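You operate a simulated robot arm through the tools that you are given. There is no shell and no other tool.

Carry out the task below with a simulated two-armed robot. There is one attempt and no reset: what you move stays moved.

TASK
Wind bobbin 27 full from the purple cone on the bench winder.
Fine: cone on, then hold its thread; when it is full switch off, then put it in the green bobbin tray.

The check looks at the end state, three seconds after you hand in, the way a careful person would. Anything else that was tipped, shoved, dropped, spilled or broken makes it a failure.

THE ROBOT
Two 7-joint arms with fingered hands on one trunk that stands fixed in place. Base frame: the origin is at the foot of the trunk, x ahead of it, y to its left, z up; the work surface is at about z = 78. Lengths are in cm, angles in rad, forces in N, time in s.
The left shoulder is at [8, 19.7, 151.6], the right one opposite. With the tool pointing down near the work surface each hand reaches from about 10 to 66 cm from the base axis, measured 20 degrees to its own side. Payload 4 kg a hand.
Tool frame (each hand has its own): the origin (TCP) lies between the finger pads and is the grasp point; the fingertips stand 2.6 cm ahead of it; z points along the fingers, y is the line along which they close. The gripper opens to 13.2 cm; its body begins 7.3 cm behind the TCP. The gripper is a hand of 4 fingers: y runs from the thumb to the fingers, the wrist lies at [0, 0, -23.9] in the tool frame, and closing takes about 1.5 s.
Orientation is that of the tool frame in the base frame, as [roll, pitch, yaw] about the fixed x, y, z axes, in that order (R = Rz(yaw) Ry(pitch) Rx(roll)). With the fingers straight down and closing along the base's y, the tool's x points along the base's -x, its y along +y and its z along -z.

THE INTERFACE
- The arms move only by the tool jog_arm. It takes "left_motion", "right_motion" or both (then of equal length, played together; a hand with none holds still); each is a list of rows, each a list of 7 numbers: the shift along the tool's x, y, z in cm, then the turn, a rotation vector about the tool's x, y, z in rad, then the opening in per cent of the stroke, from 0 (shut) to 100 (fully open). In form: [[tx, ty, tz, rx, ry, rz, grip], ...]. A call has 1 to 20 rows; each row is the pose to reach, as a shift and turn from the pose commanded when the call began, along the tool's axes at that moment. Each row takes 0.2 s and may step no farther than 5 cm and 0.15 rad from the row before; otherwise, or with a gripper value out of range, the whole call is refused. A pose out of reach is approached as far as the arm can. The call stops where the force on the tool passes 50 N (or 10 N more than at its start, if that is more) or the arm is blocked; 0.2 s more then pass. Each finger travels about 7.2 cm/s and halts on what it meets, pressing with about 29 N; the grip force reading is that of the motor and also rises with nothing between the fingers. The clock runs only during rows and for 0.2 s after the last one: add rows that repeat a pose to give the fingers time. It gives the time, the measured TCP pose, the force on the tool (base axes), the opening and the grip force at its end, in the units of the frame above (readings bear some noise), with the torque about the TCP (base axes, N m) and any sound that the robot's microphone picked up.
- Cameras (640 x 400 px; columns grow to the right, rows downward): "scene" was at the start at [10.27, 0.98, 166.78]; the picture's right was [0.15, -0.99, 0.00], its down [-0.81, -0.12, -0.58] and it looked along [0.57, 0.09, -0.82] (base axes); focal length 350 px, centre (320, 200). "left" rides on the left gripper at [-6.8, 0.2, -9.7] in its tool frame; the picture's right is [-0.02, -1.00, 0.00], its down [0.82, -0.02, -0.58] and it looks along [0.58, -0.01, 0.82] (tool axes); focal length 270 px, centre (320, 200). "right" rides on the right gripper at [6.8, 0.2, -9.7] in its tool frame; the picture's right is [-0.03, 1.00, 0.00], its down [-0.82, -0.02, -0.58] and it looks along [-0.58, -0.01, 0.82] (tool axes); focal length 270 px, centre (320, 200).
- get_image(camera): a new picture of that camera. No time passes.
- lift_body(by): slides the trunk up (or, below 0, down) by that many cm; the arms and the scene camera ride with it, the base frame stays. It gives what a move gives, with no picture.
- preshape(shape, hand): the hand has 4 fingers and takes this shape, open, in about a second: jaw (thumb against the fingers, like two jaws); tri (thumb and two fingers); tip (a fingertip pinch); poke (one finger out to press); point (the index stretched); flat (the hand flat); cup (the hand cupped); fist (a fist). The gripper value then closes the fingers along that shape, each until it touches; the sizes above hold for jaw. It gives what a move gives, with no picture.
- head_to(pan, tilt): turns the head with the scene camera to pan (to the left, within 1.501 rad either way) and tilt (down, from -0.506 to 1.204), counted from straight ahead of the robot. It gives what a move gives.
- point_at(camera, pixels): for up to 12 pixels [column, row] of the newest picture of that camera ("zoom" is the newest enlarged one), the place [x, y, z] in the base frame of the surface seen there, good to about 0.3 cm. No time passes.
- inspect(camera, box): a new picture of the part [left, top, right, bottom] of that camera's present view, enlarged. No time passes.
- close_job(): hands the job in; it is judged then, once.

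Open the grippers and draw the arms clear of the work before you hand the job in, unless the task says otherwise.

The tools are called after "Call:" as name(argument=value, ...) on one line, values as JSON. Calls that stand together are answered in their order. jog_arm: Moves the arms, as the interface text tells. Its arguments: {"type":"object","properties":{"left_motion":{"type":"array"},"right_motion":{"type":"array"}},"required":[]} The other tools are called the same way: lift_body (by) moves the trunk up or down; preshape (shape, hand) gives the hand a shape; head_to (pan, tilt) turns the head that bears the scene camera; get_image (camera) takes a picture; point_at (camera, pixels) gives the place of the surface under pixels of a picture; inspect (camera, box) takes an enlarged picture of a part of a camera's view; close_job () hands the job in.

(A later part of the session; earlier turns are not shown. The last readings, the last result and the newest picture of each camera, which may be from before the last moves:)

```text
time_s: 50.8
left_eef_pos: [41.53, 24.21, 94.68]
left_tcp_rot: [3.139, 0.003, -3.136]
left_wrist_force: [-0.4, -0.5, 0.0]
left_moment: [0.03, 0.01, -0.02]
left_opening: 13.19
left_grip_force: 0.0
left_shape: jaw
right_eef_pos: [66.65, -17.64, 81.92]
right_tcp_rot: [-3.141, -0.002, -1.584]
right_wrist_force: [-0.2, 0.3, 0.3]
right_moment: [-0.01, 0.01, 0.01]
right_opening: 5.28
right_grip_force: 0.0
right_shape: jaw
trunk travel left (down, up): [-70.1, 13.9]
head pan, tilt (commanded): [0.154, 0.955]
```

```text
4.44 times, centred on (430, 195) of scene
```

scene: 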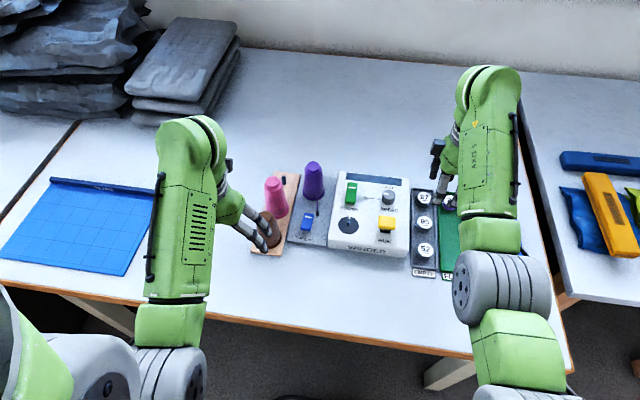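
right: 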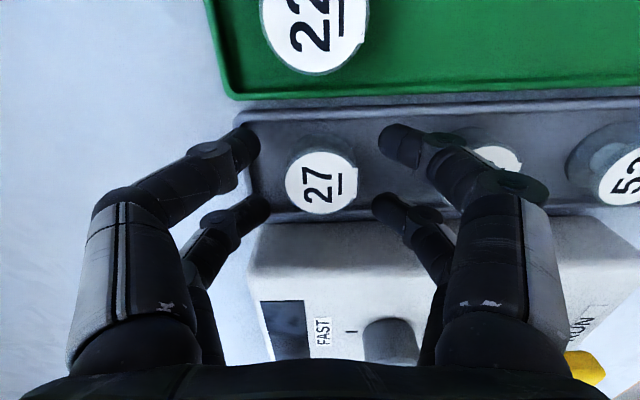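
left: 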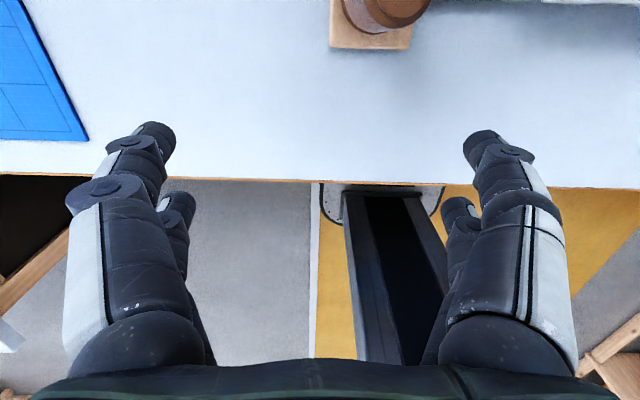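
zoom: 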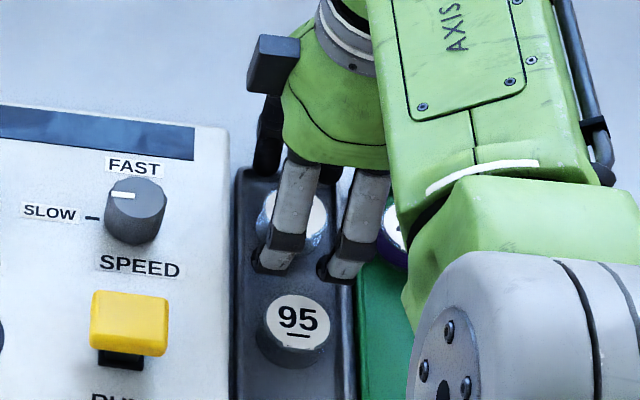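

Bobbin 27 is centred between the tips (label at col 321, tips at 258/380). I close the fingers gently.

Call:
jog_arm(right_motion=[[0, 0, 0, 0, 0, 0, 30], [0, 0, 0, 0, 0, 0, 22], [0, 0, 0, 0, 0, 0, 15], [0, 0, 0, 0, 0, 0, 8], [0, 0, 0, 0, 0, 0, 4], [0, 0, 0, 0, 0, 0, 4], [0, 0, 0, 0, 0, 0, 4]])

Call:
get_image(camera="right")

Call:
inspect(camera="scene", box=[380, 150, 480, 240])

```text
time_s: 52.4
left_eef_pos: [41.69, 24.14, 94.59]
left_tcp_rot: [3.139, 0.001, -3.136]
left_wrist_force: [-0.4, 0.3, -0.1]
left_moment: [0.0, -0.02, 0.02]
left_opening: 13.2
left_grip_force: 0.1
left_shape: jaw
right_eef_pos: [66.81, -17.83, 81.89]
right_tcp_rot: [3.141, -0.001, -1.582]
right_wrist_force: [-0.3, -0.1, -0.4]
right_moment: [0.01, -0.01, -0.01]
right_opening: 0.99
right_grip_force: 29.4
right_shape: jaw
trunk travel left (down, up): [-70.1, 13.9]
head pan, tilt (commanded): [0.154, 0.955]
```

```text
taken
```

right: 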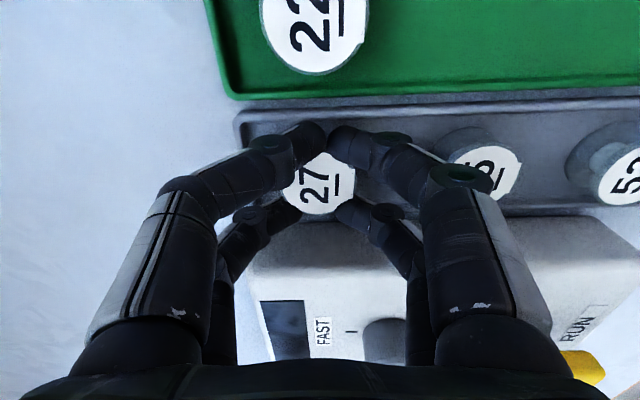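

```text
4.44 times, centred on (430, 195) of scene
```

zoom: 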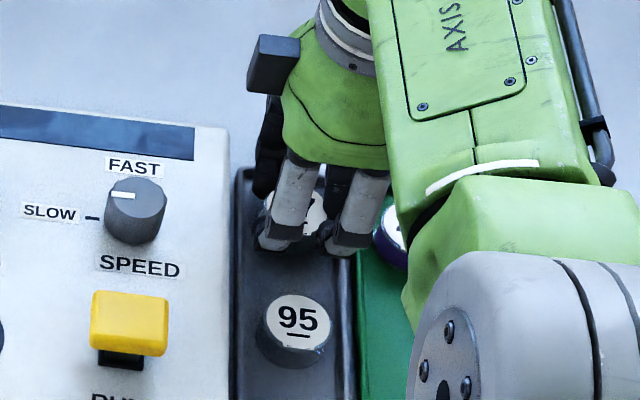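

Closed to 1.0 cm with 29 N: the four tips cage the bobbin. I lift 2 cm gently and see whether it comes along.

Call:
jog_arm(right_motion=[[0, 0, -0.5, 0, 0, 0, 4], [0, 0, -1, 0, 0, 0, 4], [0, 0, -1.5, 0, 0, 0, 4], [0, 0, -2, 0, 0, 0, 4], [0, 0, -2, 0, 0, 0, 4]])

Call:
inspect(camera="right", box=[240, 110, 400, 230])

Call:
inspect(camera="scene", box=[380, 150, 480, 240])

```text
time_s: 53.6
left_eef_pos: [41.58, 24.13, 94.63]
left_tcp_rot: [3.14, 0.002, -3.135]
left_wrist_force: [-0.3, 0.0, 0.1]
left_moment: [0.01, -0.01, -0.02]
left_opening: 13.19
left_grip_force: 0.1
left_shape: jaw
right_eef_pos: [66.77, -17.84, 84.03]
right_tcp_rot: [-3.14, -0.003, -1.583]
right_wrist_force: [0.0, -0.4, 0.6]
right_moment: [0.01, 0.01, 0.0]
right_opening: 1.02
right_grip_force: 29.0
right_shape: jaw
trunk travel left (down, up): [-70.1, 13.9]
head pan, tilt (commanded): [0.154, 0.955]
```

```text
3.33 times, centred on (320, 170) of right
```

zoom: 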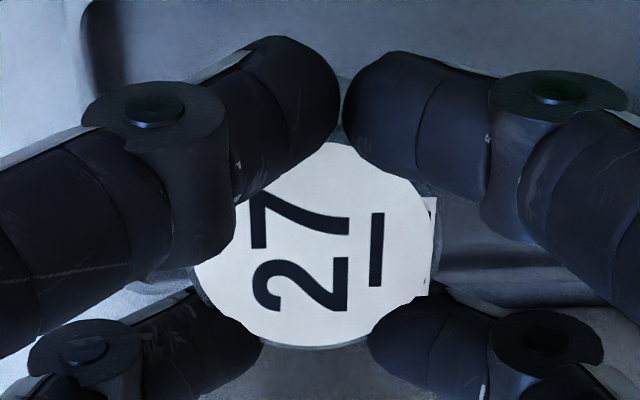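

```text
4.44 times, centred on (430, 195) of scene
```

zoom: 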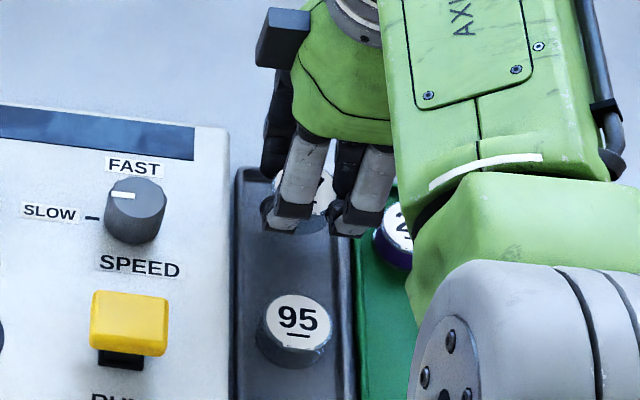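

The bobbin rides with the fingers. I measure where its top sits relative to the TCP.

Call:
get_image(camera="right")

Call:
point_at(camera="right", pixels=[[318, 183], [318, 160], [318, 208], [300, 196], [340, 185]])

```text
taken
```

right: 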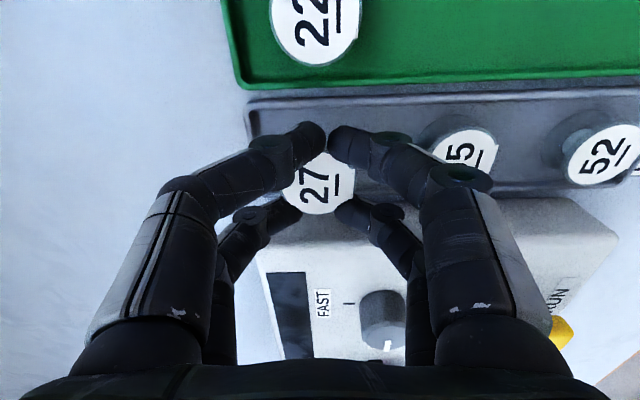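

```text
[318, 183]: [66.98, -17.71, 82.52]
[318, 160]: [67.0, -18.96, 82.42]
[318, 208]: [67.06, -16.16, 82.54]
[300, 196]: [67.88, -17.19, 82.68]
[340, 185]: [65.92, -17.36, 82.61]
```

The bobbin's top is 1.5 cm below the TCP, so its bottom is ~3.7 below. I lift to z≈93 and carry it over the winder to (54.2, -6) to sight the spindle.

Call:
jog_arm(right_motion=[[0, 0, -3, 0, 0, 0, 4], [0, 0, -6, 0, 0, 0, 4], [0, 0, -9, 0, 0, 0, 4], [-2.9, 3.2, -9, 0, 0, 0, 4], [-5.8, 6.4, -9, 0, 0, 0, 4], [-8.7, 9.6, -9, 0, 0, 0, 4], [-11.65, 12.74, -9, 0, 0, 0, 4], [-11.65, 12.74, -9, 0, 0, 0, 4]])

Call:
get_image(camera="right")

Call:
get_image(camera="scene")

```text
time_s: 55.4
left_eef_pos: [41.52, 24.13, 94.61]
left_tcp_rot: [3.14, 0.001, -3.134]
left_wrist_force: [0.2, 0.3, -0.7]
left_moment: [0.02, 0.02, -0.01]
left_opening: 13.2
left_grip_force: 0.0
left_shape: jaw
right_eef_pos: [54.52, -5.75, 93.14]
right_tcp_rot: [-3.14, -0.002, -1.583]
right_wrist_force: [0.3, -0.3, -0.1]
right_moment: [-0.04, 0.0, 0.02]
right_opening: 0.96
right_grip_force: 28.9
right_shape: jaw
trunk travel left (down, up): [-70.1, 13.9]
head pan, tilt (commanded): [0.154, 0.955]
```

```text
taken
```

right: 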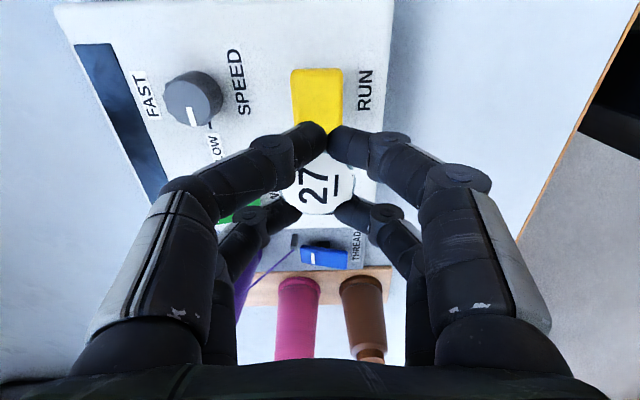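

```text
taken
```

scene: 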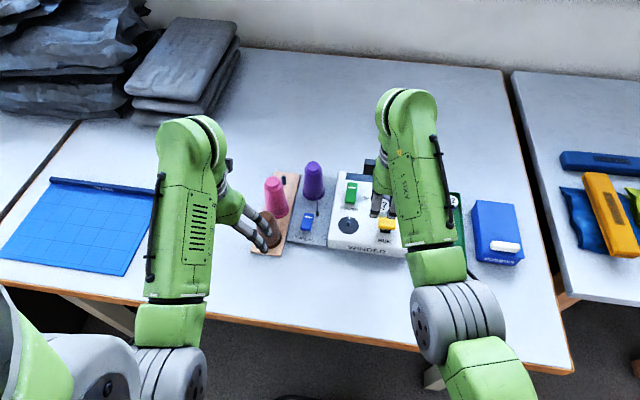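

The spindle is hidden from the hand camera, so I measure both the bobbin label and the spindle in the scene camera, which cancels its bias.

Call:
inspect(camera="scene", box=[330, 185, 410, 250])

```text
6.15 times, centred on (370, 218) of scene
```

zoom: 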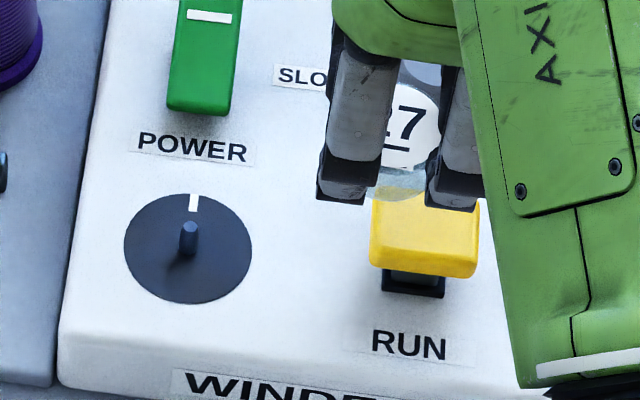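

Call:
point_at(camera="zoom", pixels=[[188, 224], [188, 235], [188, 250], [126, 247], [250, 250], [188, 194], [187, 302], [412, 130], [410, 95], [410, 160], [404, 185], [420, 145]])

```text
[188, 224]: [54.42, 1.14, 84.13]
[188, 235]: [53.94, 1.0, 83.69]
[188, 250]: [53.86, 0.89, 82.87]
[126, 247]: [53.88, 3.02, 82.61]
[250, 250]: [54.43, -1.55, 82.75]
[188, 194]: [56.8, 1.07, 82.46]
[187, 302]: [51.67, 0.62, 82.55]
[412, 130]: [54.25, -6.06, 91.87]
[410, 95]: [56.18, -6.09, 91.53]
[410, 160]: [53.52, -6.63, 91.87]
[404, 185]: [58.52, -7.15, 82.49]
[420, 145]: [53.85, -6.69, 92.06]
```

Spindle is at about (54.22, 0.95); the bobbin centre sits about (+0.12, +0.2) from the TCP. I move over the spindle at the same height.

Call:
jog_arm(right_motion=[[-2, 0.15, 0, 0, 0, 0, 4], [-4, 0.3, 0, 0, 0, 0, 4], [-6.5, 0.5, 0, 0, 0, 0, 4], [-6.5, 0.5, 0, 0, 0, 0, 4], [-6.5, 0.5, 0, 0, 0, 0, 4]])

Call:
get_image(camera="right")

Call:
inspect(camera="scene", box=[310, 180, 390, 250])

```text
time_s: 56.6
left_eef_pos: [41.59, 24.04, 94.69]
left_tcp_rot: [-3.141, 0.002, -3.137]
left_wrist_force: [-0.4, 1.4, 0.0]
left_moment: [0.01, 0.02, -0.02]
left_opening: 13.21
left_grip_force: 0.0
left_shape: jaw
right_eef_pos: [53.84, 0.63, 92.96]
right_tcp_rot: [-3.139, -0.002, -1.586]
right_wrist_force: [0.0, -0.4, -1.2]
right_moment: [0.0, 0.0, -0.02]
right_opening: 0.93
right_grip_force: 28.7
right_shape: jaw
trunk travel left (down, up): [-70.1, 13.9]
head pan, tilt (commanded): [0.154, 0.955]
```

```text
taken
```

right: 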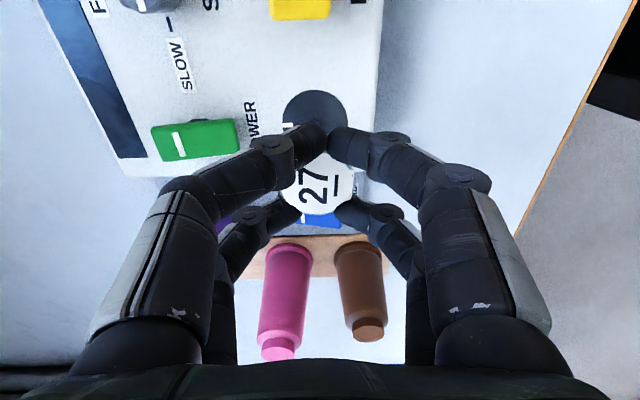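

```text
5.71 times, centred on (350, 215) of scene
```

zoom: 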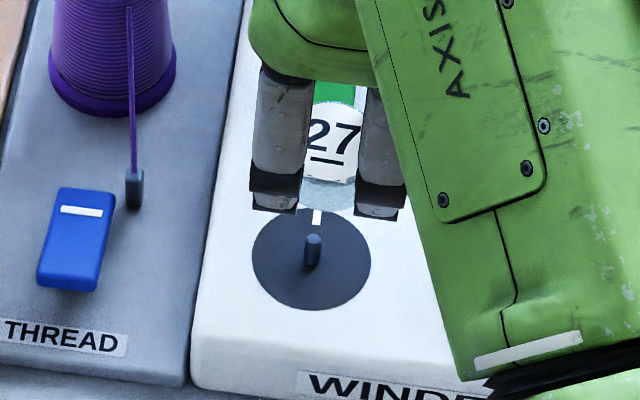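

From the hand camera the disc centre (col ~315) lies slightly off the bobbin. I zoom in to refine the offset before lowering.

Call:
inspect(camera="right", box=[255, 75, 385, 225])

Call:
point_at(camera="zoom", pixels=[[230, 45], [400, 45], [315, 48], [315, 60], [260, 50], [370, 50], [315, 310], [315, 365]])

```text
2.67 times, centred on (320, 150) of right
```

zoom: 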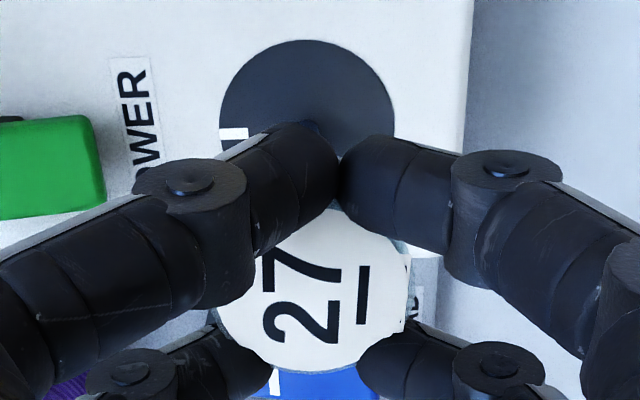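

```text
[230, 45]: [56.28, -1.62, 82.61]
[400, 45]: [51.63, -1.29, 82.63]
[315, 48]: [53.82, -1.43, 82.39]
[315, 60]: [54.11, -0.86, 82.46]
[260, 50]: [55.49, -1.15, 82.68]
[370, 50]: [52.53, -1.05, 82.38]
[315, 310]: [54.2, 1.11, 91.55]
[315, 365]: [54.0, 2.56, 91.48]
```

Disc centre is about 0.2 cm further in +x than the bobbin. I correct that and lower 4 cm so the bobbin's bottom hovers ~1 cm above the pin.

Call:
jog_arm(right_motion=[[-0.03, -0.2, 0, 0, 0, 0, 4], [-0.03, -0.2, 1.3, 0, 0, 0, 4], [-0.03, -0.2, 2.6, 0, 0, 0, 4], [-0.03, -0.2, 4, 0, 0, 0, 4], [-0.03, -0.2, 4, 0, 0, 0, 4]])

Call:
inspect(camera="scene", box=[310, 180, 390, 250])

Call:
inspect(camera="right", box=[255, 75, 385, 225])

```text
time_s: 57.8
left_eef_pos: [41.59, 24.16, 94.72]
left_tcp_rot: [3.141, 0.001, -3.136]
left_wrist_force: [-0.2, 0.1, 0.4]
left_moment: [0.02, 0.0, -0.01]
left_opening: 13.17
left_grip_force: 0.0
left_shape: jaw
right_eef_pos: [53.91, 0.76, 89.18]
right_tcp_rot: [-3.14, -0.004, -1.583]
right_wrist_force: [0.0, 0.3, -0.5]
right_moment: [0.01, 0.06, -0.02]
right_opening: 0.92
right_grip_force: 28.8
right_shape: jaw
trunk travel left (down, up): [-70.1, 13.9]
head pan, tilt (commanded): [0.154, 0.955]
```

```text
5.71 times, centred on (350, 215) of scene
```

zoom: 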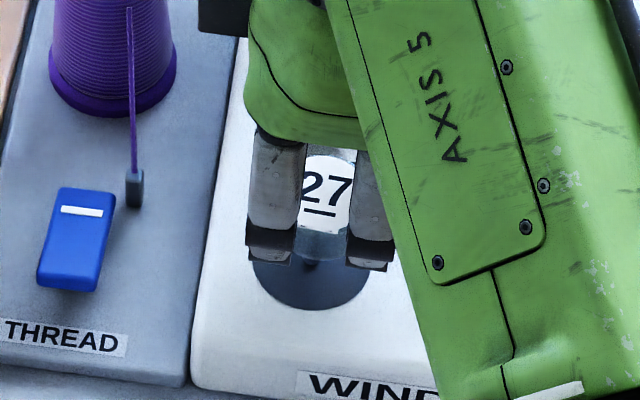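

```text
2.67 times, centred on (320, 150) of right
```

zoom: 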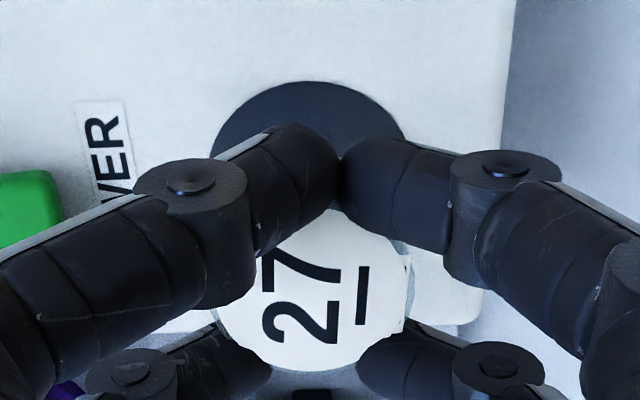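

Alignment looks within ~0.15 cm; I nudge +0.12 in x and lower 1.6 cm so the pin should just enter the bore, then read the force.

Call:
jog_arm(right_motion=[[0, -0.12, 0.4, 0, 0, 0, 4], [0, -0.12, 0.8, 0, 0, 0, 4], [0, -0.12, 1.2, 0, 0, 0, 4], [0, -0.12, 1.6, 0, 0, 0, 4], [0, -0.12, 1.6, 0, 0, 0, 4]])

Call:
inspect(camera="scene", box=[310, 180, 390, 250])

```text
time_s: 59.0
left_eef_pos: [41.7, 24.16, 94.7]
left_tcp_rot: [-3.141, 0.004, -3.137]
left_wrist_force: [0.5, -0.9, -0.5]
left_moment: [-0.02, 0.01, 0.01]
left_opening: 13.21
left_grip_force: 0.0
left_shape: jaw
right_eef_pos: [53.87, 0.67, 87.28]
right_tcp_rot: [-3.139, -0.002, -1.583]
right_wrist_force: [-1.7, 3.7, 2.4]
right_moment: [0.1, 0.08, -0.01]
right_opening: 0.95
right_grip_force: 28.8
right_shape: jaw
trunk travel left (down, up): [-70.1, 13.9]
head pan, tilt (commanded): [0.154, 0.955]
```

```text
5.71 times, centred on (350, 215) of scene
```

zoom: 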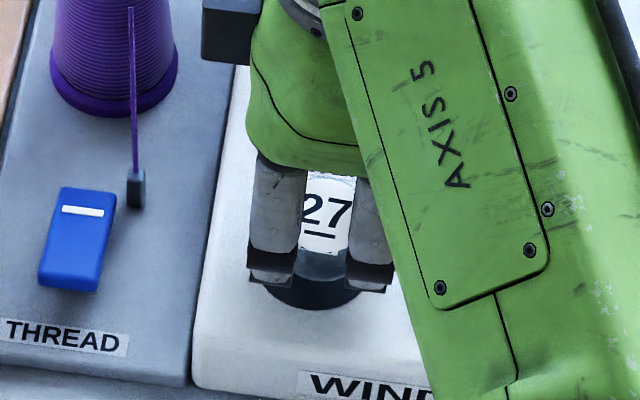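

A light side force (-1.7, +3.7 N) with little vertical force means the pin is inside the bore's mouth. I relieve it by shifting +0.15 in y and -0.08 in x, and keep lowering in small steps.

Call:
jog_arm(right_motion=[[-0.15, 0.08, 0, 0, 0, 0, 4], [-0.15, 0.08, 0.3, 0, 0, 0, 4], [-0.15, 0.08, 0.6, 0, 0, 0, 4], [-0.15, 0.08, 0.6, 0, 0, 0, 4]])

```text
time_s: 60.0
left_eef_pos: [41.66, 24.1, 94.58]
left_tcp_rot: [3.14, 0.0, -3.138]
left_wrist_force: [0.7, 0.8, 0.3]
left_moment: [0.01, 0.03, -0.02]
left_opening: 13.16
left_grip_force: 0.0
left_shape: jaw
right_eef_pos: [53.92, 0.76, 86.82]
right_tcp_rot: [-3.139, -0.002, -1.583]
right_wrist_force: [-1.6, -0.6, 0.3]
right_moment: [-0.01, -0.01, -0.01]
right_opening: 0.91
right_grip_force: 29.2
right_shape: jaw
trunk travel left (down, up): [-70.1, 13.9]
head pan, tilt (commanded): [0.154, 0.955]
```

Forces dropped to nearly nothing. I keep lowering until the bobbin seats on the disc.

Call:
jog_arm(right_motion=[[0, 0.03, 0.25, 0, 0, 0, 4], [0, 0.03, 0.5, 0, 0, 0, 4], [0, 0.03, 0.7, 0, 0, 0, 4], [0, 0.03, 0.7, 0, 0, 0, 4]])

Call:
inspect(camera="scene", box=[310, 180, 390, 250])

```text
time_s: 61.0
left_eef_pos: [41.49, 24.13, 94.6]
left_tcp_rot: [3.141, 0.002, -3.137]
left_wrist_force: [0.2, -0.4, 0.1]
left_moment: [0.02, -0.01, -0.03]
left_opening: 13.19
left_grip_force: 0.1
left_shape: jaw
right_eef_pos: [53.98, 0.71, 86.11]
right_tcp_rot: [-3.14, -0.001, -1.585]
right_wrist_force: [-0.2, 0.3, -1.1]
right_moment: [0.02, -0.02, -0.03]
right_opening: 0.93
right_grip_force: 29.1
right_shape: jaw
trunk travel left (down, up): [-70.1, 13.9]
head pan, tilt (commanded): [0.154, 0.955]
```

```text
5.71 times, centred on (350, 215) of scene
```

zoom: 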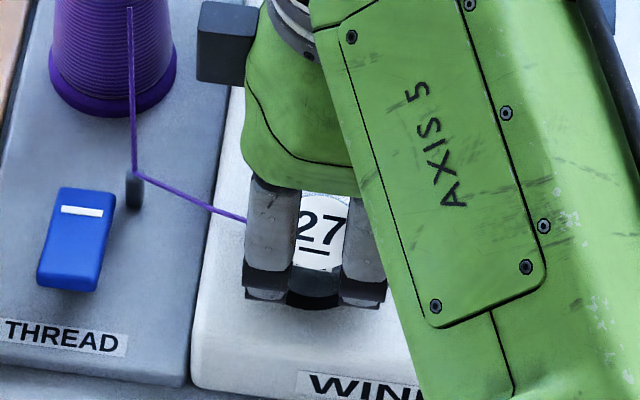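

The thread now runs on to the bobbin, so it registers on the spindle. I press 0.2 cm more to confirm it is seated, then open slightly.

Call:
jog_arm(right_motion=[[0, 0, 0.1, 0, 0, 0, 4], [0, 0, 0.2, 0, 0, 0, 4], [0, 0, 0.2, 0, 0, 0, 4]])

```text
time_s: 61.8
left_eef_pos: [41.59, 24.2, 94.6]
left_tcp_rot: [3.138, 0.004, -3.137]
left_wrist_force: [0.0, -0.2, -0.1]
left_moment: [-0.01, -0.01, -0.02]
left_opening: 13.17
left_grip_force: 0.1
left_shape: jaw
right_eef_pos: [53.92, 0.7, 85.92]
right_tcp_rot: [-3.14, -0.003, -1.582]
right_wrist_force: [-1.2, -1.8, 5.5]
right_moment: [0.0, 0.13, 0.03]
right_opening: 0.92
right_grip_force: 28.6
right_shape: jaw
trunk travel left (down, up): [-70.1, 13.9]
head pan, tilt (commanded): [0.154, 0.955]
```

5.5 N upward: seated. I open the fingers to 38% (clear of the POWER rocker 6 cm away) and rise.

Call:
jog_arm(right_motion=[[0, 0, 0, 0, 0, 0, 15], [0, 0, 0, 0, 0, 0, 25], [0, 0, 0, 0, 0, 0, 36], [0, 0, 0, 0, 0, 0, 36], [0, 0, 0, 0, 0, 0, 36]])

Call:
get_image(camera="right")

```text
time_s: 63.0
left_eef_pos: [41.61, 24.04, 94.58]
left_tcp_rot: [3.14, 0.002, -3.137]
left_wrist_force: [-0.6, -0.2, 0.5]
left_moment: [0.0, 0.01, 0.04]
left_opening: 13.18
left_grip_force: 0.0
left_shape: jaw
right_eef_pos: [53.87, 0.69, 85.86]
right_tcp_rot: [-3.14, -0.004, -1.583]
right_wrist_force: [-0.1, 0.2, 0.5]
right_moment: [-0.01, -0.02, -0.01]
right_opening: 4.71
right_grip_force: 0.1
right_shape: jaw
trunk travel left (down, up): [-70.1, 13.9]
head pan, tilt (commanded): [0.154, 0.955]
```

```text
taken
```

right: 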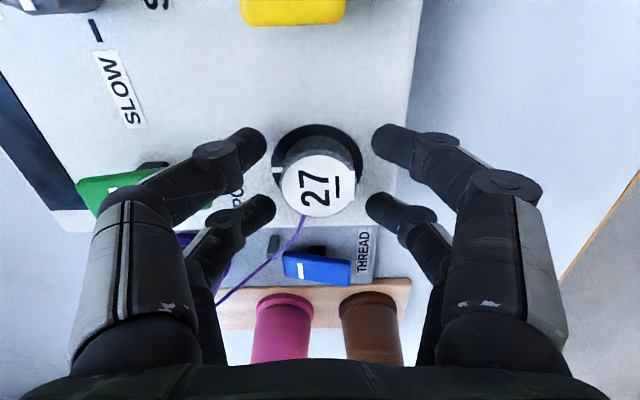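

Bobbin 27 stands on the disc, thread leading off to the guide. I raise the hand straight up.

Call:
jog_arm(right_motion=[[0, 0, -1.5, 0, 0, 0, 36], [0, 0, -3, 0, 0, 0, 36], [0, 0, -5, 0, 0, 0, 36], [0, 0, -7, 0, 0, 0, 36], [0, 0, -9, 0, 0, 0, 36], [0, 0, -9, 0, 0, 0, 36]])

Call:
preshape(shape="poke", hand="right")

Call:
get_image(camera="scene")

Call:
get_image(camera="right")

```text
time_s: 64.4
left_eef_pos: [41.49, 24.17, 94.68]
left_tcp_rot: [3.14, 0.001, -3.136]
left_wrist_force: [0.5, 0.1, -0.4]
left_moment: [0.01, 0.03, 0.01]
left_opening: 13.18
left_grip_force: 0.0
left_shape: jaw
right_eef_pos: [53.8, 0.62, 94.95]
right_tcp_rot: [-3.141, -0.001, -1.583]
right_wrist_force: [0.3, -0.8, -0.6]
right_moment: [0.02, -0.01, -0.01]
right_opening: 4.71
right_grip_force: 0.1
right_shape: jaw
trunk travel left (down, up): [-70.1, 13.9]
head pan, tilt (commanded): [0.154, 0.955]
```

```text
time_s: 65.3
left_eef_pos: [41.52, 24.2, 94.7]
left_tcp_rot: [3.14, 0.002, -3.137]
left_wrist_force: [0.1, -0.3, -0.2]
left_moment: [0.03, -0.02, -0.01]
left_opening: 13.18
left_grip_force: 0.1
left_shape: jaw
right_eef_pos: [53.79, 0.77, 94.93]
right_tcp_rot: [-3.141, 0.0, -1.584]
right_wrist_force: [0.9, 0.1, 0.0]
right_moment: [0.0, 0.0, 0.01]
right_opening: 0.0
right_grip_force: 0.0
right_shape: poke
trunk travel left (down, up): [-70.1, 13.9]
head pan, tilt (commanded): [0.154, 0.955]
```

```text
taken
```

scene: 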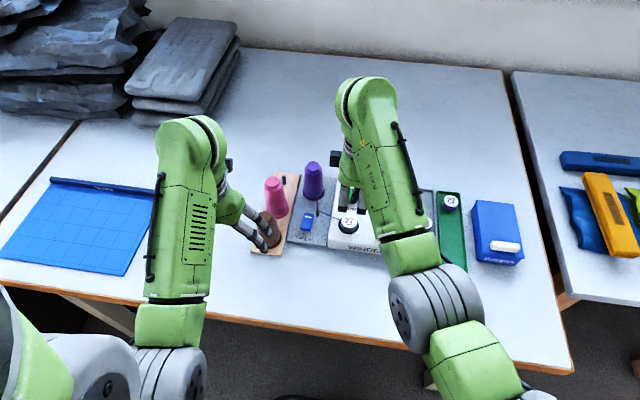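

```text
taken
```

right: 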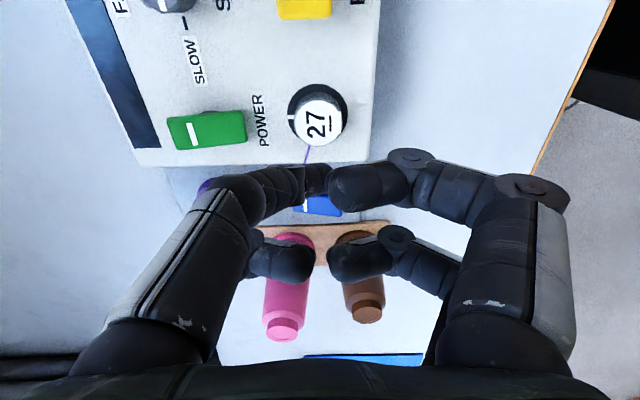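

Bobbin is on the disc with the thread attached; display still dark. Next I press the POWER rocker's far (marked) end at about (64.4, 1.2): first I move over it at safe height.

Call:
jog_arm(right_motion=[[-0.18, -3.5, 0, 0, 0, 0, 0], [-0.36, -7, 0, 0, 0, 0, 0], [-0.54, -10.59, 0, 0, 0, 0, 0], [-0.54, -10.59, 2.5, 0, 0, 0, 0], [-0.54, -10.59, 5, 0, 0, 0, 0], [-0.54, -10.59, 5, 0, 0, 0, 0]])

Call:
get_image(camera="right")

Call:
inspect(camera="scene", box=[310, 150, 410, 250])

```text
time_s: 66.7
left_eef_pos: [41.58, 24.13, 94.64]
left_tcp_rot: [3.139, 0.002, -3.137]
left_wrist_force: [-0.1, -0.1, -1.0]
left_moment: [-0.02, 0.01, -0.02]
left_opening: 13.21
left_grip_force: 0.0
left_shape: jaw
right_eef_pos: [64.45, 1.17, 90.17]
right_tcp_rot: [-3.14, -0.002, -1.584]
right_wrist_force: [-0.3, 0.3, -0.2]
right_moment: [0.0, 0.0, 0.02]
right_opening: 0.0
right_grip_force: 0.0
right_shape: poke
trunk travel left (down, up): [-70.1, 13.9]
head pan, tilt (commanded): [0.154, 0.955]
```

```text
taken
```

right: 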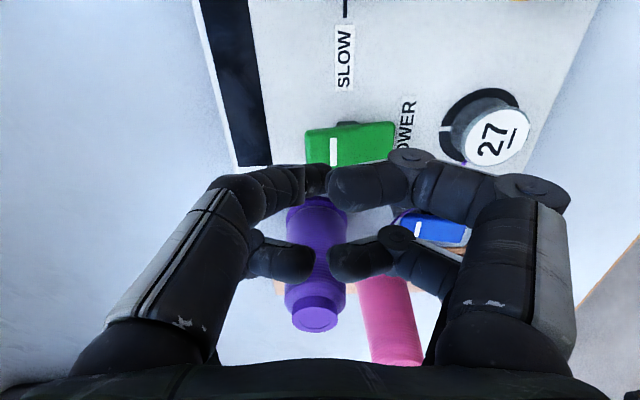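

```text
4.00 times, centred on (360, 200) of scene
```

zoom: 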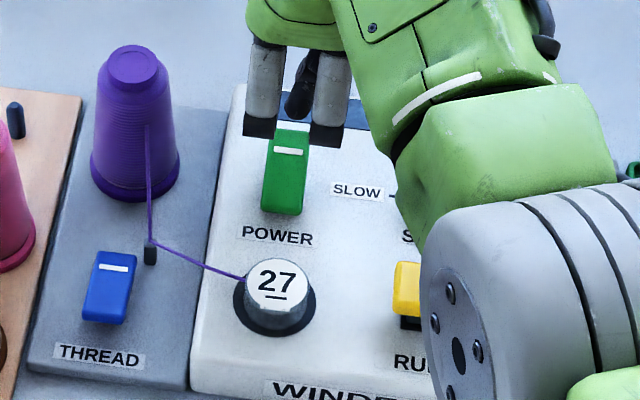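

The poke tip appears near zoom (295,112), over the rocker's far end. I zoom in further to check its lateral offset.

Call:
inspect(camera="scene", box=[335, 155, 375, 210])

Call:
inspect(camera="right", box=[270, 100, 420, 220])

```text
7.27 times, centred on (355, 182) of scene
```

zoom: 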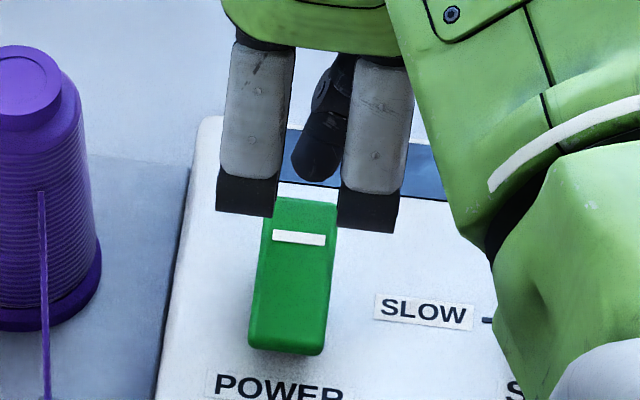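

```text
3.33 times, centred on (345, 160) of right
```

zoom: 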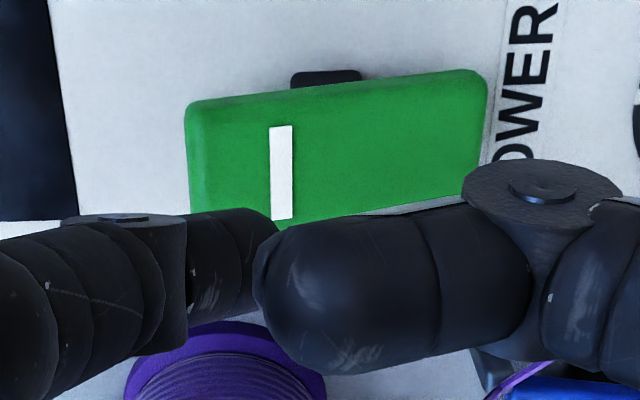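

The tip is at about (64.45, 1.0), 3.0 cm ahead of the TCP, above the marked end of POWER. I press down about 3 cm in small steps.

Call:
jog_arm(right_motion=[[-0.2, 0, 1.0, 0, 0, 0, 0], [-0.2, 0, 1.8, 0, 0, 0, 0], [-0.2, 0, 2.3, 0, 0, 0, 0], [-0.2, 0, 2.7, 0, 0, 0, 0], [-0.2, 0, 3.1, 0, 0, 0, 0], [-0.2, 0, 3.1, 0, 0, 0, 0]])

Call:
inspect(camera="scene", box=[310, 150, 410, 250])

```text
time_s: 68.1
left_eef_pos: [41.5, 24.1, 94.73]
left_tcp_rot: [3.141, 0.004, -3.136]
left_wrist_force: [0.0, -0.2, 0.9]
left_moment: [0.01, 0.0, 0.01]
left_opening: 13.19
left_grip_force: 0.1
left_shape: jaw
right_eef_pos: [64.47, 1.4, 87.05]
right_tcp_rot: [-3.137, -0.002, -1.581]
right_wrist_force: [1.3, 0.4, 5.8]
right_moment: [0.01, 0.0, -0.04]
right_opening: 0.0
right_grip_force: 0.1
right_shape: poke
trunk travel left (down, up): [-70.1, 13.9]
head pan, tilt (commanded): [0.154, 0.955]
```

```text
4.00 times, centred on (360, 200) of scene
```

zoom: 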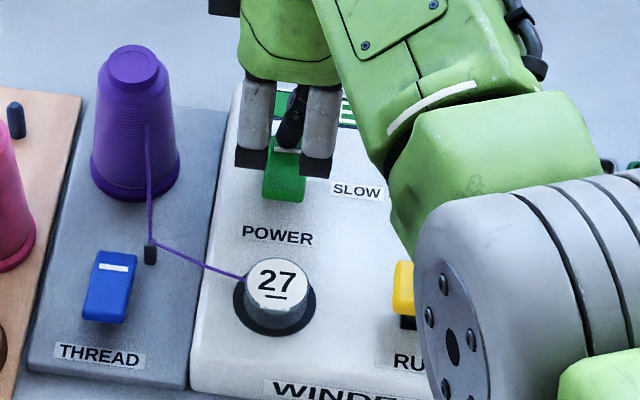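

The display lit up green: power is on. I raise the finger and read the display.

Call:
jog_arm(right_motion=[[0, 0, -2, 0, 0, 0, 0], [0, 0, -5, 0, 0, 0, 0], [1.5, 3, -8, 0, 0, 0, 0], [4, 6, -8, 0, 0, 0, 0], [7, 9, -8, 0, 0, 0, 0], [9.2, 10.2, -8, 0, 0, 0, 0], [9.2, 10.2, -8, 0, 0, 0, 0]])

Call:
get_image(camera="right")

Call:
inspect(camera="scene", box=[310, 150, 410, 250])

```text
time_s: 69.7
left_eef_pos: [41.65, 24.21, 94.6]
left_tcp_rot: [3.14, 0.002, -3.137]
left_wrist_force: [0.5, -0.1, -0.6]
left_moment: [0.01, -0.03, -0.03]
left_opening: 13.16
left_grip_force: 0.0
left_shape: jaw
right_eef_pos: [53.97, -7.86, 94.58]
right_tcp_rot: [-3.14, -0.001, -1.582]
right_wrist_force: [1.3, 0.0, -0.1]
right_moment: [0.01, 0.03, 0.02]
right_opening: 0.02
right_grip_force: 0.1
right_shape: poke
trunk travel left (down, up): [-70.1, 13.9]
head pan, tilt (commanded): [0.154, 0.955]
```

```text
taken
```

right: 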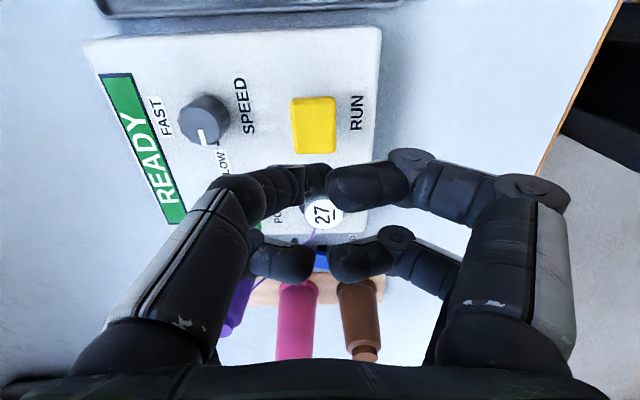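

```text
4.00 times, centred on (360, 200) of scene
```

zoom: 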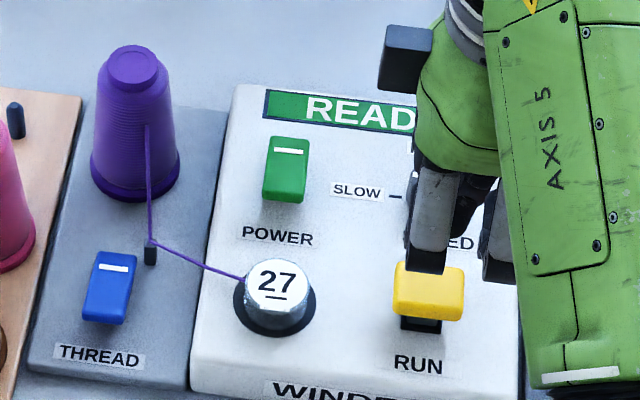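

Display shows READY and the knob is on SLOW. I measure the RUN cap before pressing it.

Call:
point_at(camera="right", pixels=[[313, 125], [293, 125], [334, 125], [313, 102], [313, 150], [320, 90]])

Call:
inspect(camera="right", box=[250, 60, 400, 180])

```text
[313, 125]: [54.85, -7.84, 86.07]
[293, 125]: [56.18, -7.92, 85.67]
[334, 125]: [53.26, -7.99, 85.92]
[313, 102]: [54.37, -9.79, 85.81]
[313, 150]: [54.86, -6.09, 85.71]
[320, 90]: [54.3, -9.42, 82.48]
```

```text
3.33 times, centred on (325, 120) of right
```

zoom: 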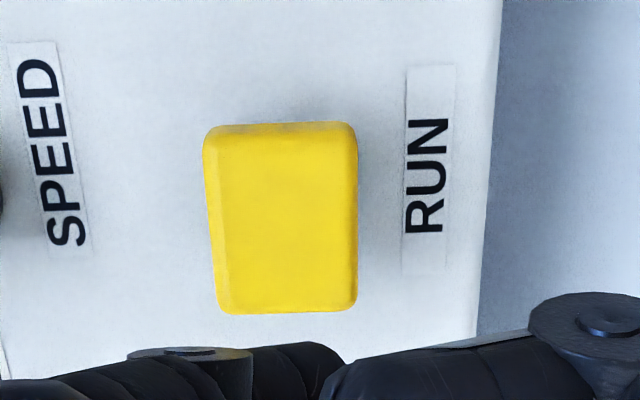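

RUN cap centre is (54.5, -7.8), top at 86. I bring the fingertip over it and press in small steps.

Call:
jog_arm(right_motion=[[-0.25, -0.5, 2, 0, 0, 0, 0], [-0.25, -0.5, 4, 0, 0, 0, 0], [-0.25, -0.5, 5, 0, 0, 0, 0], [-0.25, -0.5, 5.6, 0, 0, 0, 0], [-0.25, -0.5, 6.0, 0, 0, 0, 0], [-0.25, -0.5, 6.4, 0, 0, 0, 0], [-0.25, -0.5, 6.4, 0, 0, 0, 0]])

Call:
inspect(camera="scene", box=[310, 150, 410, 250])

Call:
get_image(camera="right")

```text
time_s: 71.3
left_eef_pos: [41.61, 24.16, 94.65]
left_tcp_rot: [3.139, 0.003, -3.136]
left_wrist_force: [-0.4, 0.0, 0.3]
left_moment: [0.02, 0.0, 0.01]
left_opening: 13.17
left_grip_force: 0.1
left_shape: jaw
right_eef_pos: [54.72, -7.36, 88.46]
right_tcp_rot: [-3.14, -0.002, -1.582]
right_wrist_force: [1.1, 0.4, 1.9]
right_moment: [0.04, 0.04, -0.02]
right_opening: 0.0
right_grip_force: 0.0
right_shape: poke
trunk travel left (down, up): [-70.1, 13.9]
head pan, tilt (commanded): [0.154, 0.955]
```

```text
4.00 times, centred on (360, 200) of scene
```

zoom: 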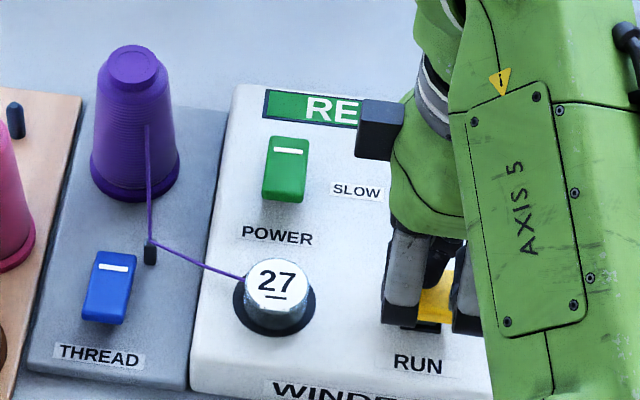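

```text
taken
```

right: 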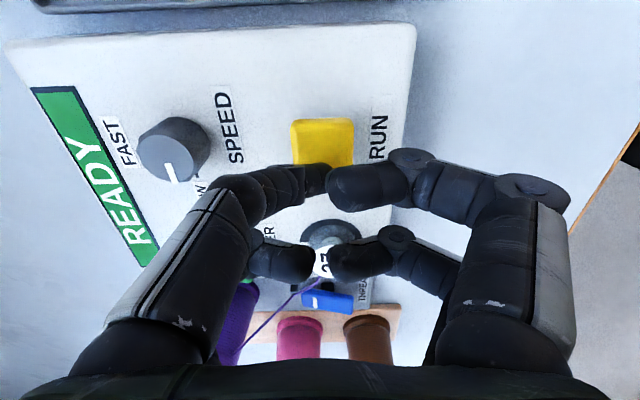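

Light contact (~2 N), still READY. I press further down in small steps.

Call:
jog_arm(right_motion=[[0.3, 0, 0.0, 0, 0, 0, 0], [0.3, 0, 0.3, 0, 0, 0, 0], [0.3, 0, 0.6, 0, 0, 0, 0], [0.3, 0, 0.9, 0, 0, 0, 0], [0.3, 0, 0.9, 0, 0, 0, 0]])

Call:
get_image(camera="right")

Call:
inspect(camera="scene", box=[310, 150, 410, 250])

```text
time_s: 72.5
left_eef_pos: [41.65, 24.14, 94.66]
left_tcp_rot: [3.139, 0.002, -3.139]
left_wrist_force: [0.3, 0.2, -0.2]
left_moment: [-0.01, -0.01, -0.01]
left_opening: 13.2
left_grip_force: 0.0
left_shape: jaw
right_eef_pos: [54.62, -7.64, 87.59]
right_tcp_rot: [-3.138, -0.001, -1.583]
right_wrist_force: [0.9, -0.6, 0.8]
right_moment: [-0.02, 0.04, 0.0]
right_opening: 0.01
right_grip_force: 0.1
right_shape: poke
trunk travel left (down, up): [-70.1, 13.9]
head pan, tilt (commanded): [0.154, 0.955]
```

```text
taken
```

right: 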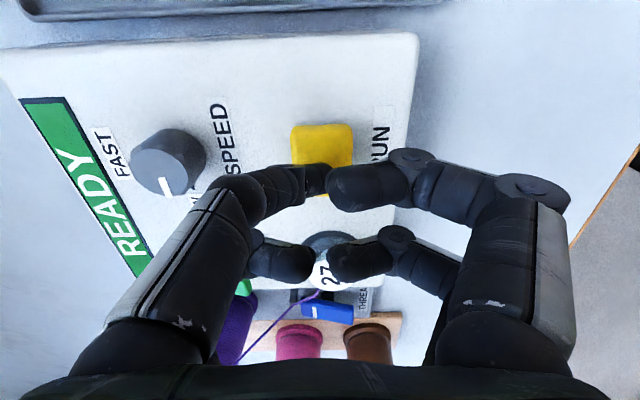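

```text
4.00 times, centred on (360, 200) of scene
```

zoom: 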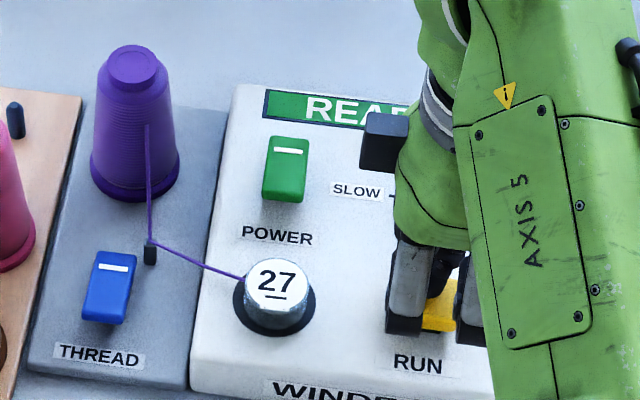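

The cap is moving down under the finger (TCP 87.6) with little force, still READY. I continue pressing another 1 cm.

Call:
jog_arm(right_motion=[[0, 0, 0.3, 0, 0, 0, 0], [0, 0, 0.6, 0, 0, 0, 0], [0, 0, 0.9, 0, 0, 0, 0], [0, 0, 0.9, 0, 0, 0, 0]])

Call:
get_image(camera="right")

Call:
inspect(camera="scene", box=[310, 150, 410, 250])

```text
time_s: 73.5
left_eef_pos: [41.44, 24.01, 94.72]
left_tcp_rot: [3.139, 0.005, -3.137]
left_wrist_force: [-0.1, 0.2, 0.2]
left_moment: [0.01, 0.03, -0.03]
left_opening: 13.16
left_grip_force: 0.1
left_shape: jaw
right_eef_pos: [54.7, -7.84, 87.05]
right_tcp_rot: [-3.133, -0.001, -1.585]
right_wrist_force: [-0.5, -3.4, 19.7]
right_moment: [-0.09, 0.0, -0.03]
right_opening: 0.0
right_grip_force: 0.1
right_shape: poke
trunk travel left (down, up): [-70.1, 13.9]
head pan, tilt (commanded): [0.154, 0.955]
```

```text
taken
```

right: 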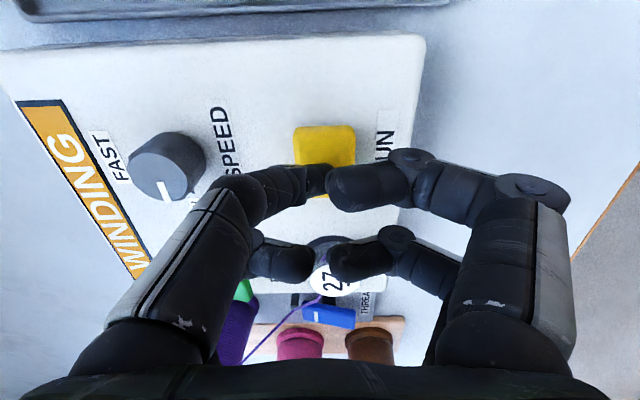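

```text
4.00 times, centred on (360, 200) of scene
```

zoom: 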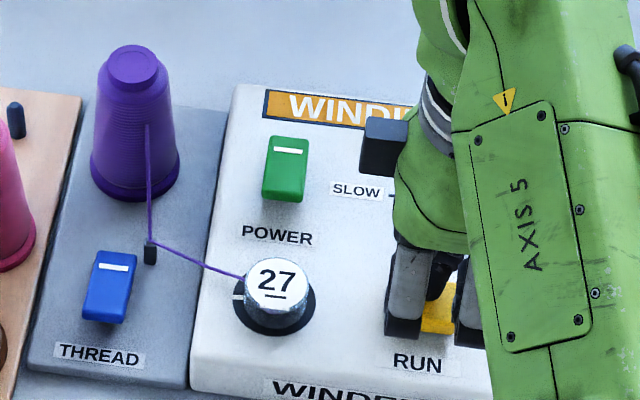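

WINDING shows, with ~20 N at the button's stop. I ease slightly and hold the button down for a second, then check again.

Call:
jog_arm(right_motion=[[0, 0, -0.1, 0, 0, 0, 0], [0, 0, -0.1, 0, 0, 0, 0], [0, 0, -0.1, 0, 0, 0, 0], [0, 0, -0.1, 0, 0, 0, 0], [0, 0, -0.1, 0, 0, 0, 0]])

Call:
get_image(camera="right")

Call:
inspect(camera="scene", box=[310, 150, 410, 250])

```text
time_s: 74.7
left_eef_pos: [41.41, 24.23, 94.78]
left_tcp_rot: [3.139, 0.004, -3.136]
left_wrist_force: [-0.5, 0.1, 0.4]
left_moment: [0.02, 0.0, 0.03]
left_opening: 13.19
left_grip_force: 0.0
left_shape: jaw
right_eef_pos: [54.67, -7.76, 87.03]
right_tcp_rot: [-3.132, -0.002, -1.584]
right_wrist_force: [7.9, -5.3, 33.5]
right_moment: [-0.19, -0.19, 0.01]
right_opening: 0.0
right_grip_force: 0.0
right_shape: poke
trunk travel left (down, up): [-70.1, 13.9]
head pan, tilt (commanded): [0.154, 0.955]
```

```text
taken
```

right: 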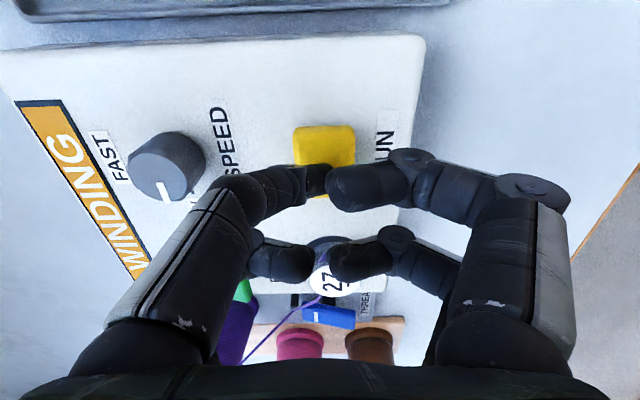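

```text
4.00 times, centred on (360, 200) of scene
```

zoom: 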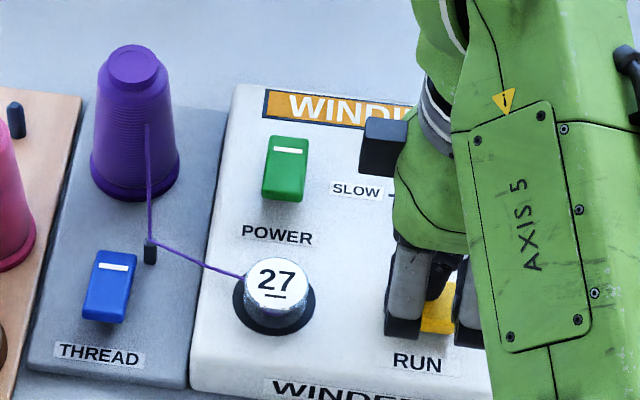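

Force has grown to 33 N while winding. I ease off by 0.4 cm to relieve it and see whether winding carries on.

Call:
jog_arm(right_motion=[[0, 0, -0.2, 0, 0, 0, 0], [0, 0, -0.4, 0, 0, 0, 0], [0, 0, -0.4, 0, 0, 0, 0]])

Call:
get_image(camera="right")

Call:
inspect(camera="scene", box=[310, 150, 410, 250])

```text
time_s: 75.5
left_eef_pos: [41.46, 24.29, 94.63]
left_tcp_rot: [3.139, 0.002, -3.137]
left_wrist_force: [0.0, -0.9, 0.2]
left_moment: [0.0, 0.02, -0.01]
left_opening: 13.2
left_grip_force: 0.0
left_shape: jaw
right_eef_pos: [54.47, -7.61, 87.17]
right_tcp_rot: [-3.141, -0.002, -1.583]
right_wrist_force: [2.9, -3.3, 16.8]
right_moment: [-0.1, -0.11, 0.0]
right_opening: 0.0
right_grip_force: 0.0
right_shape: poke
trunk travel left (down, up): [-70.1, 13.9]
head pan, tilt (commanded): [0.154, 0.955]
```

```text
taken
```

right: 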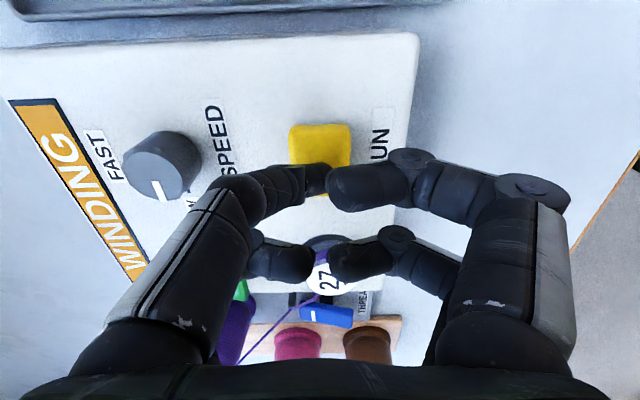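

```text
4.00 times, centred on (360, 200) of scene
```

zoom: 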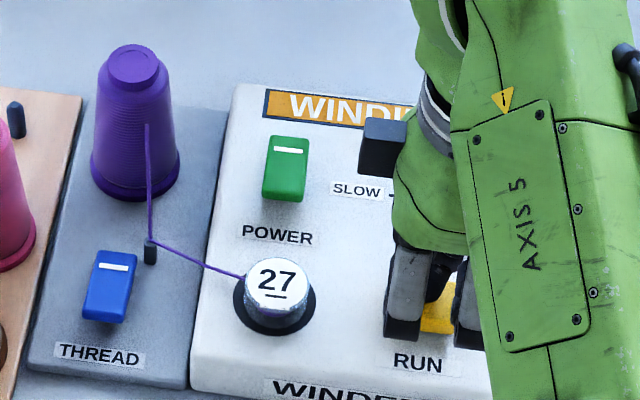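

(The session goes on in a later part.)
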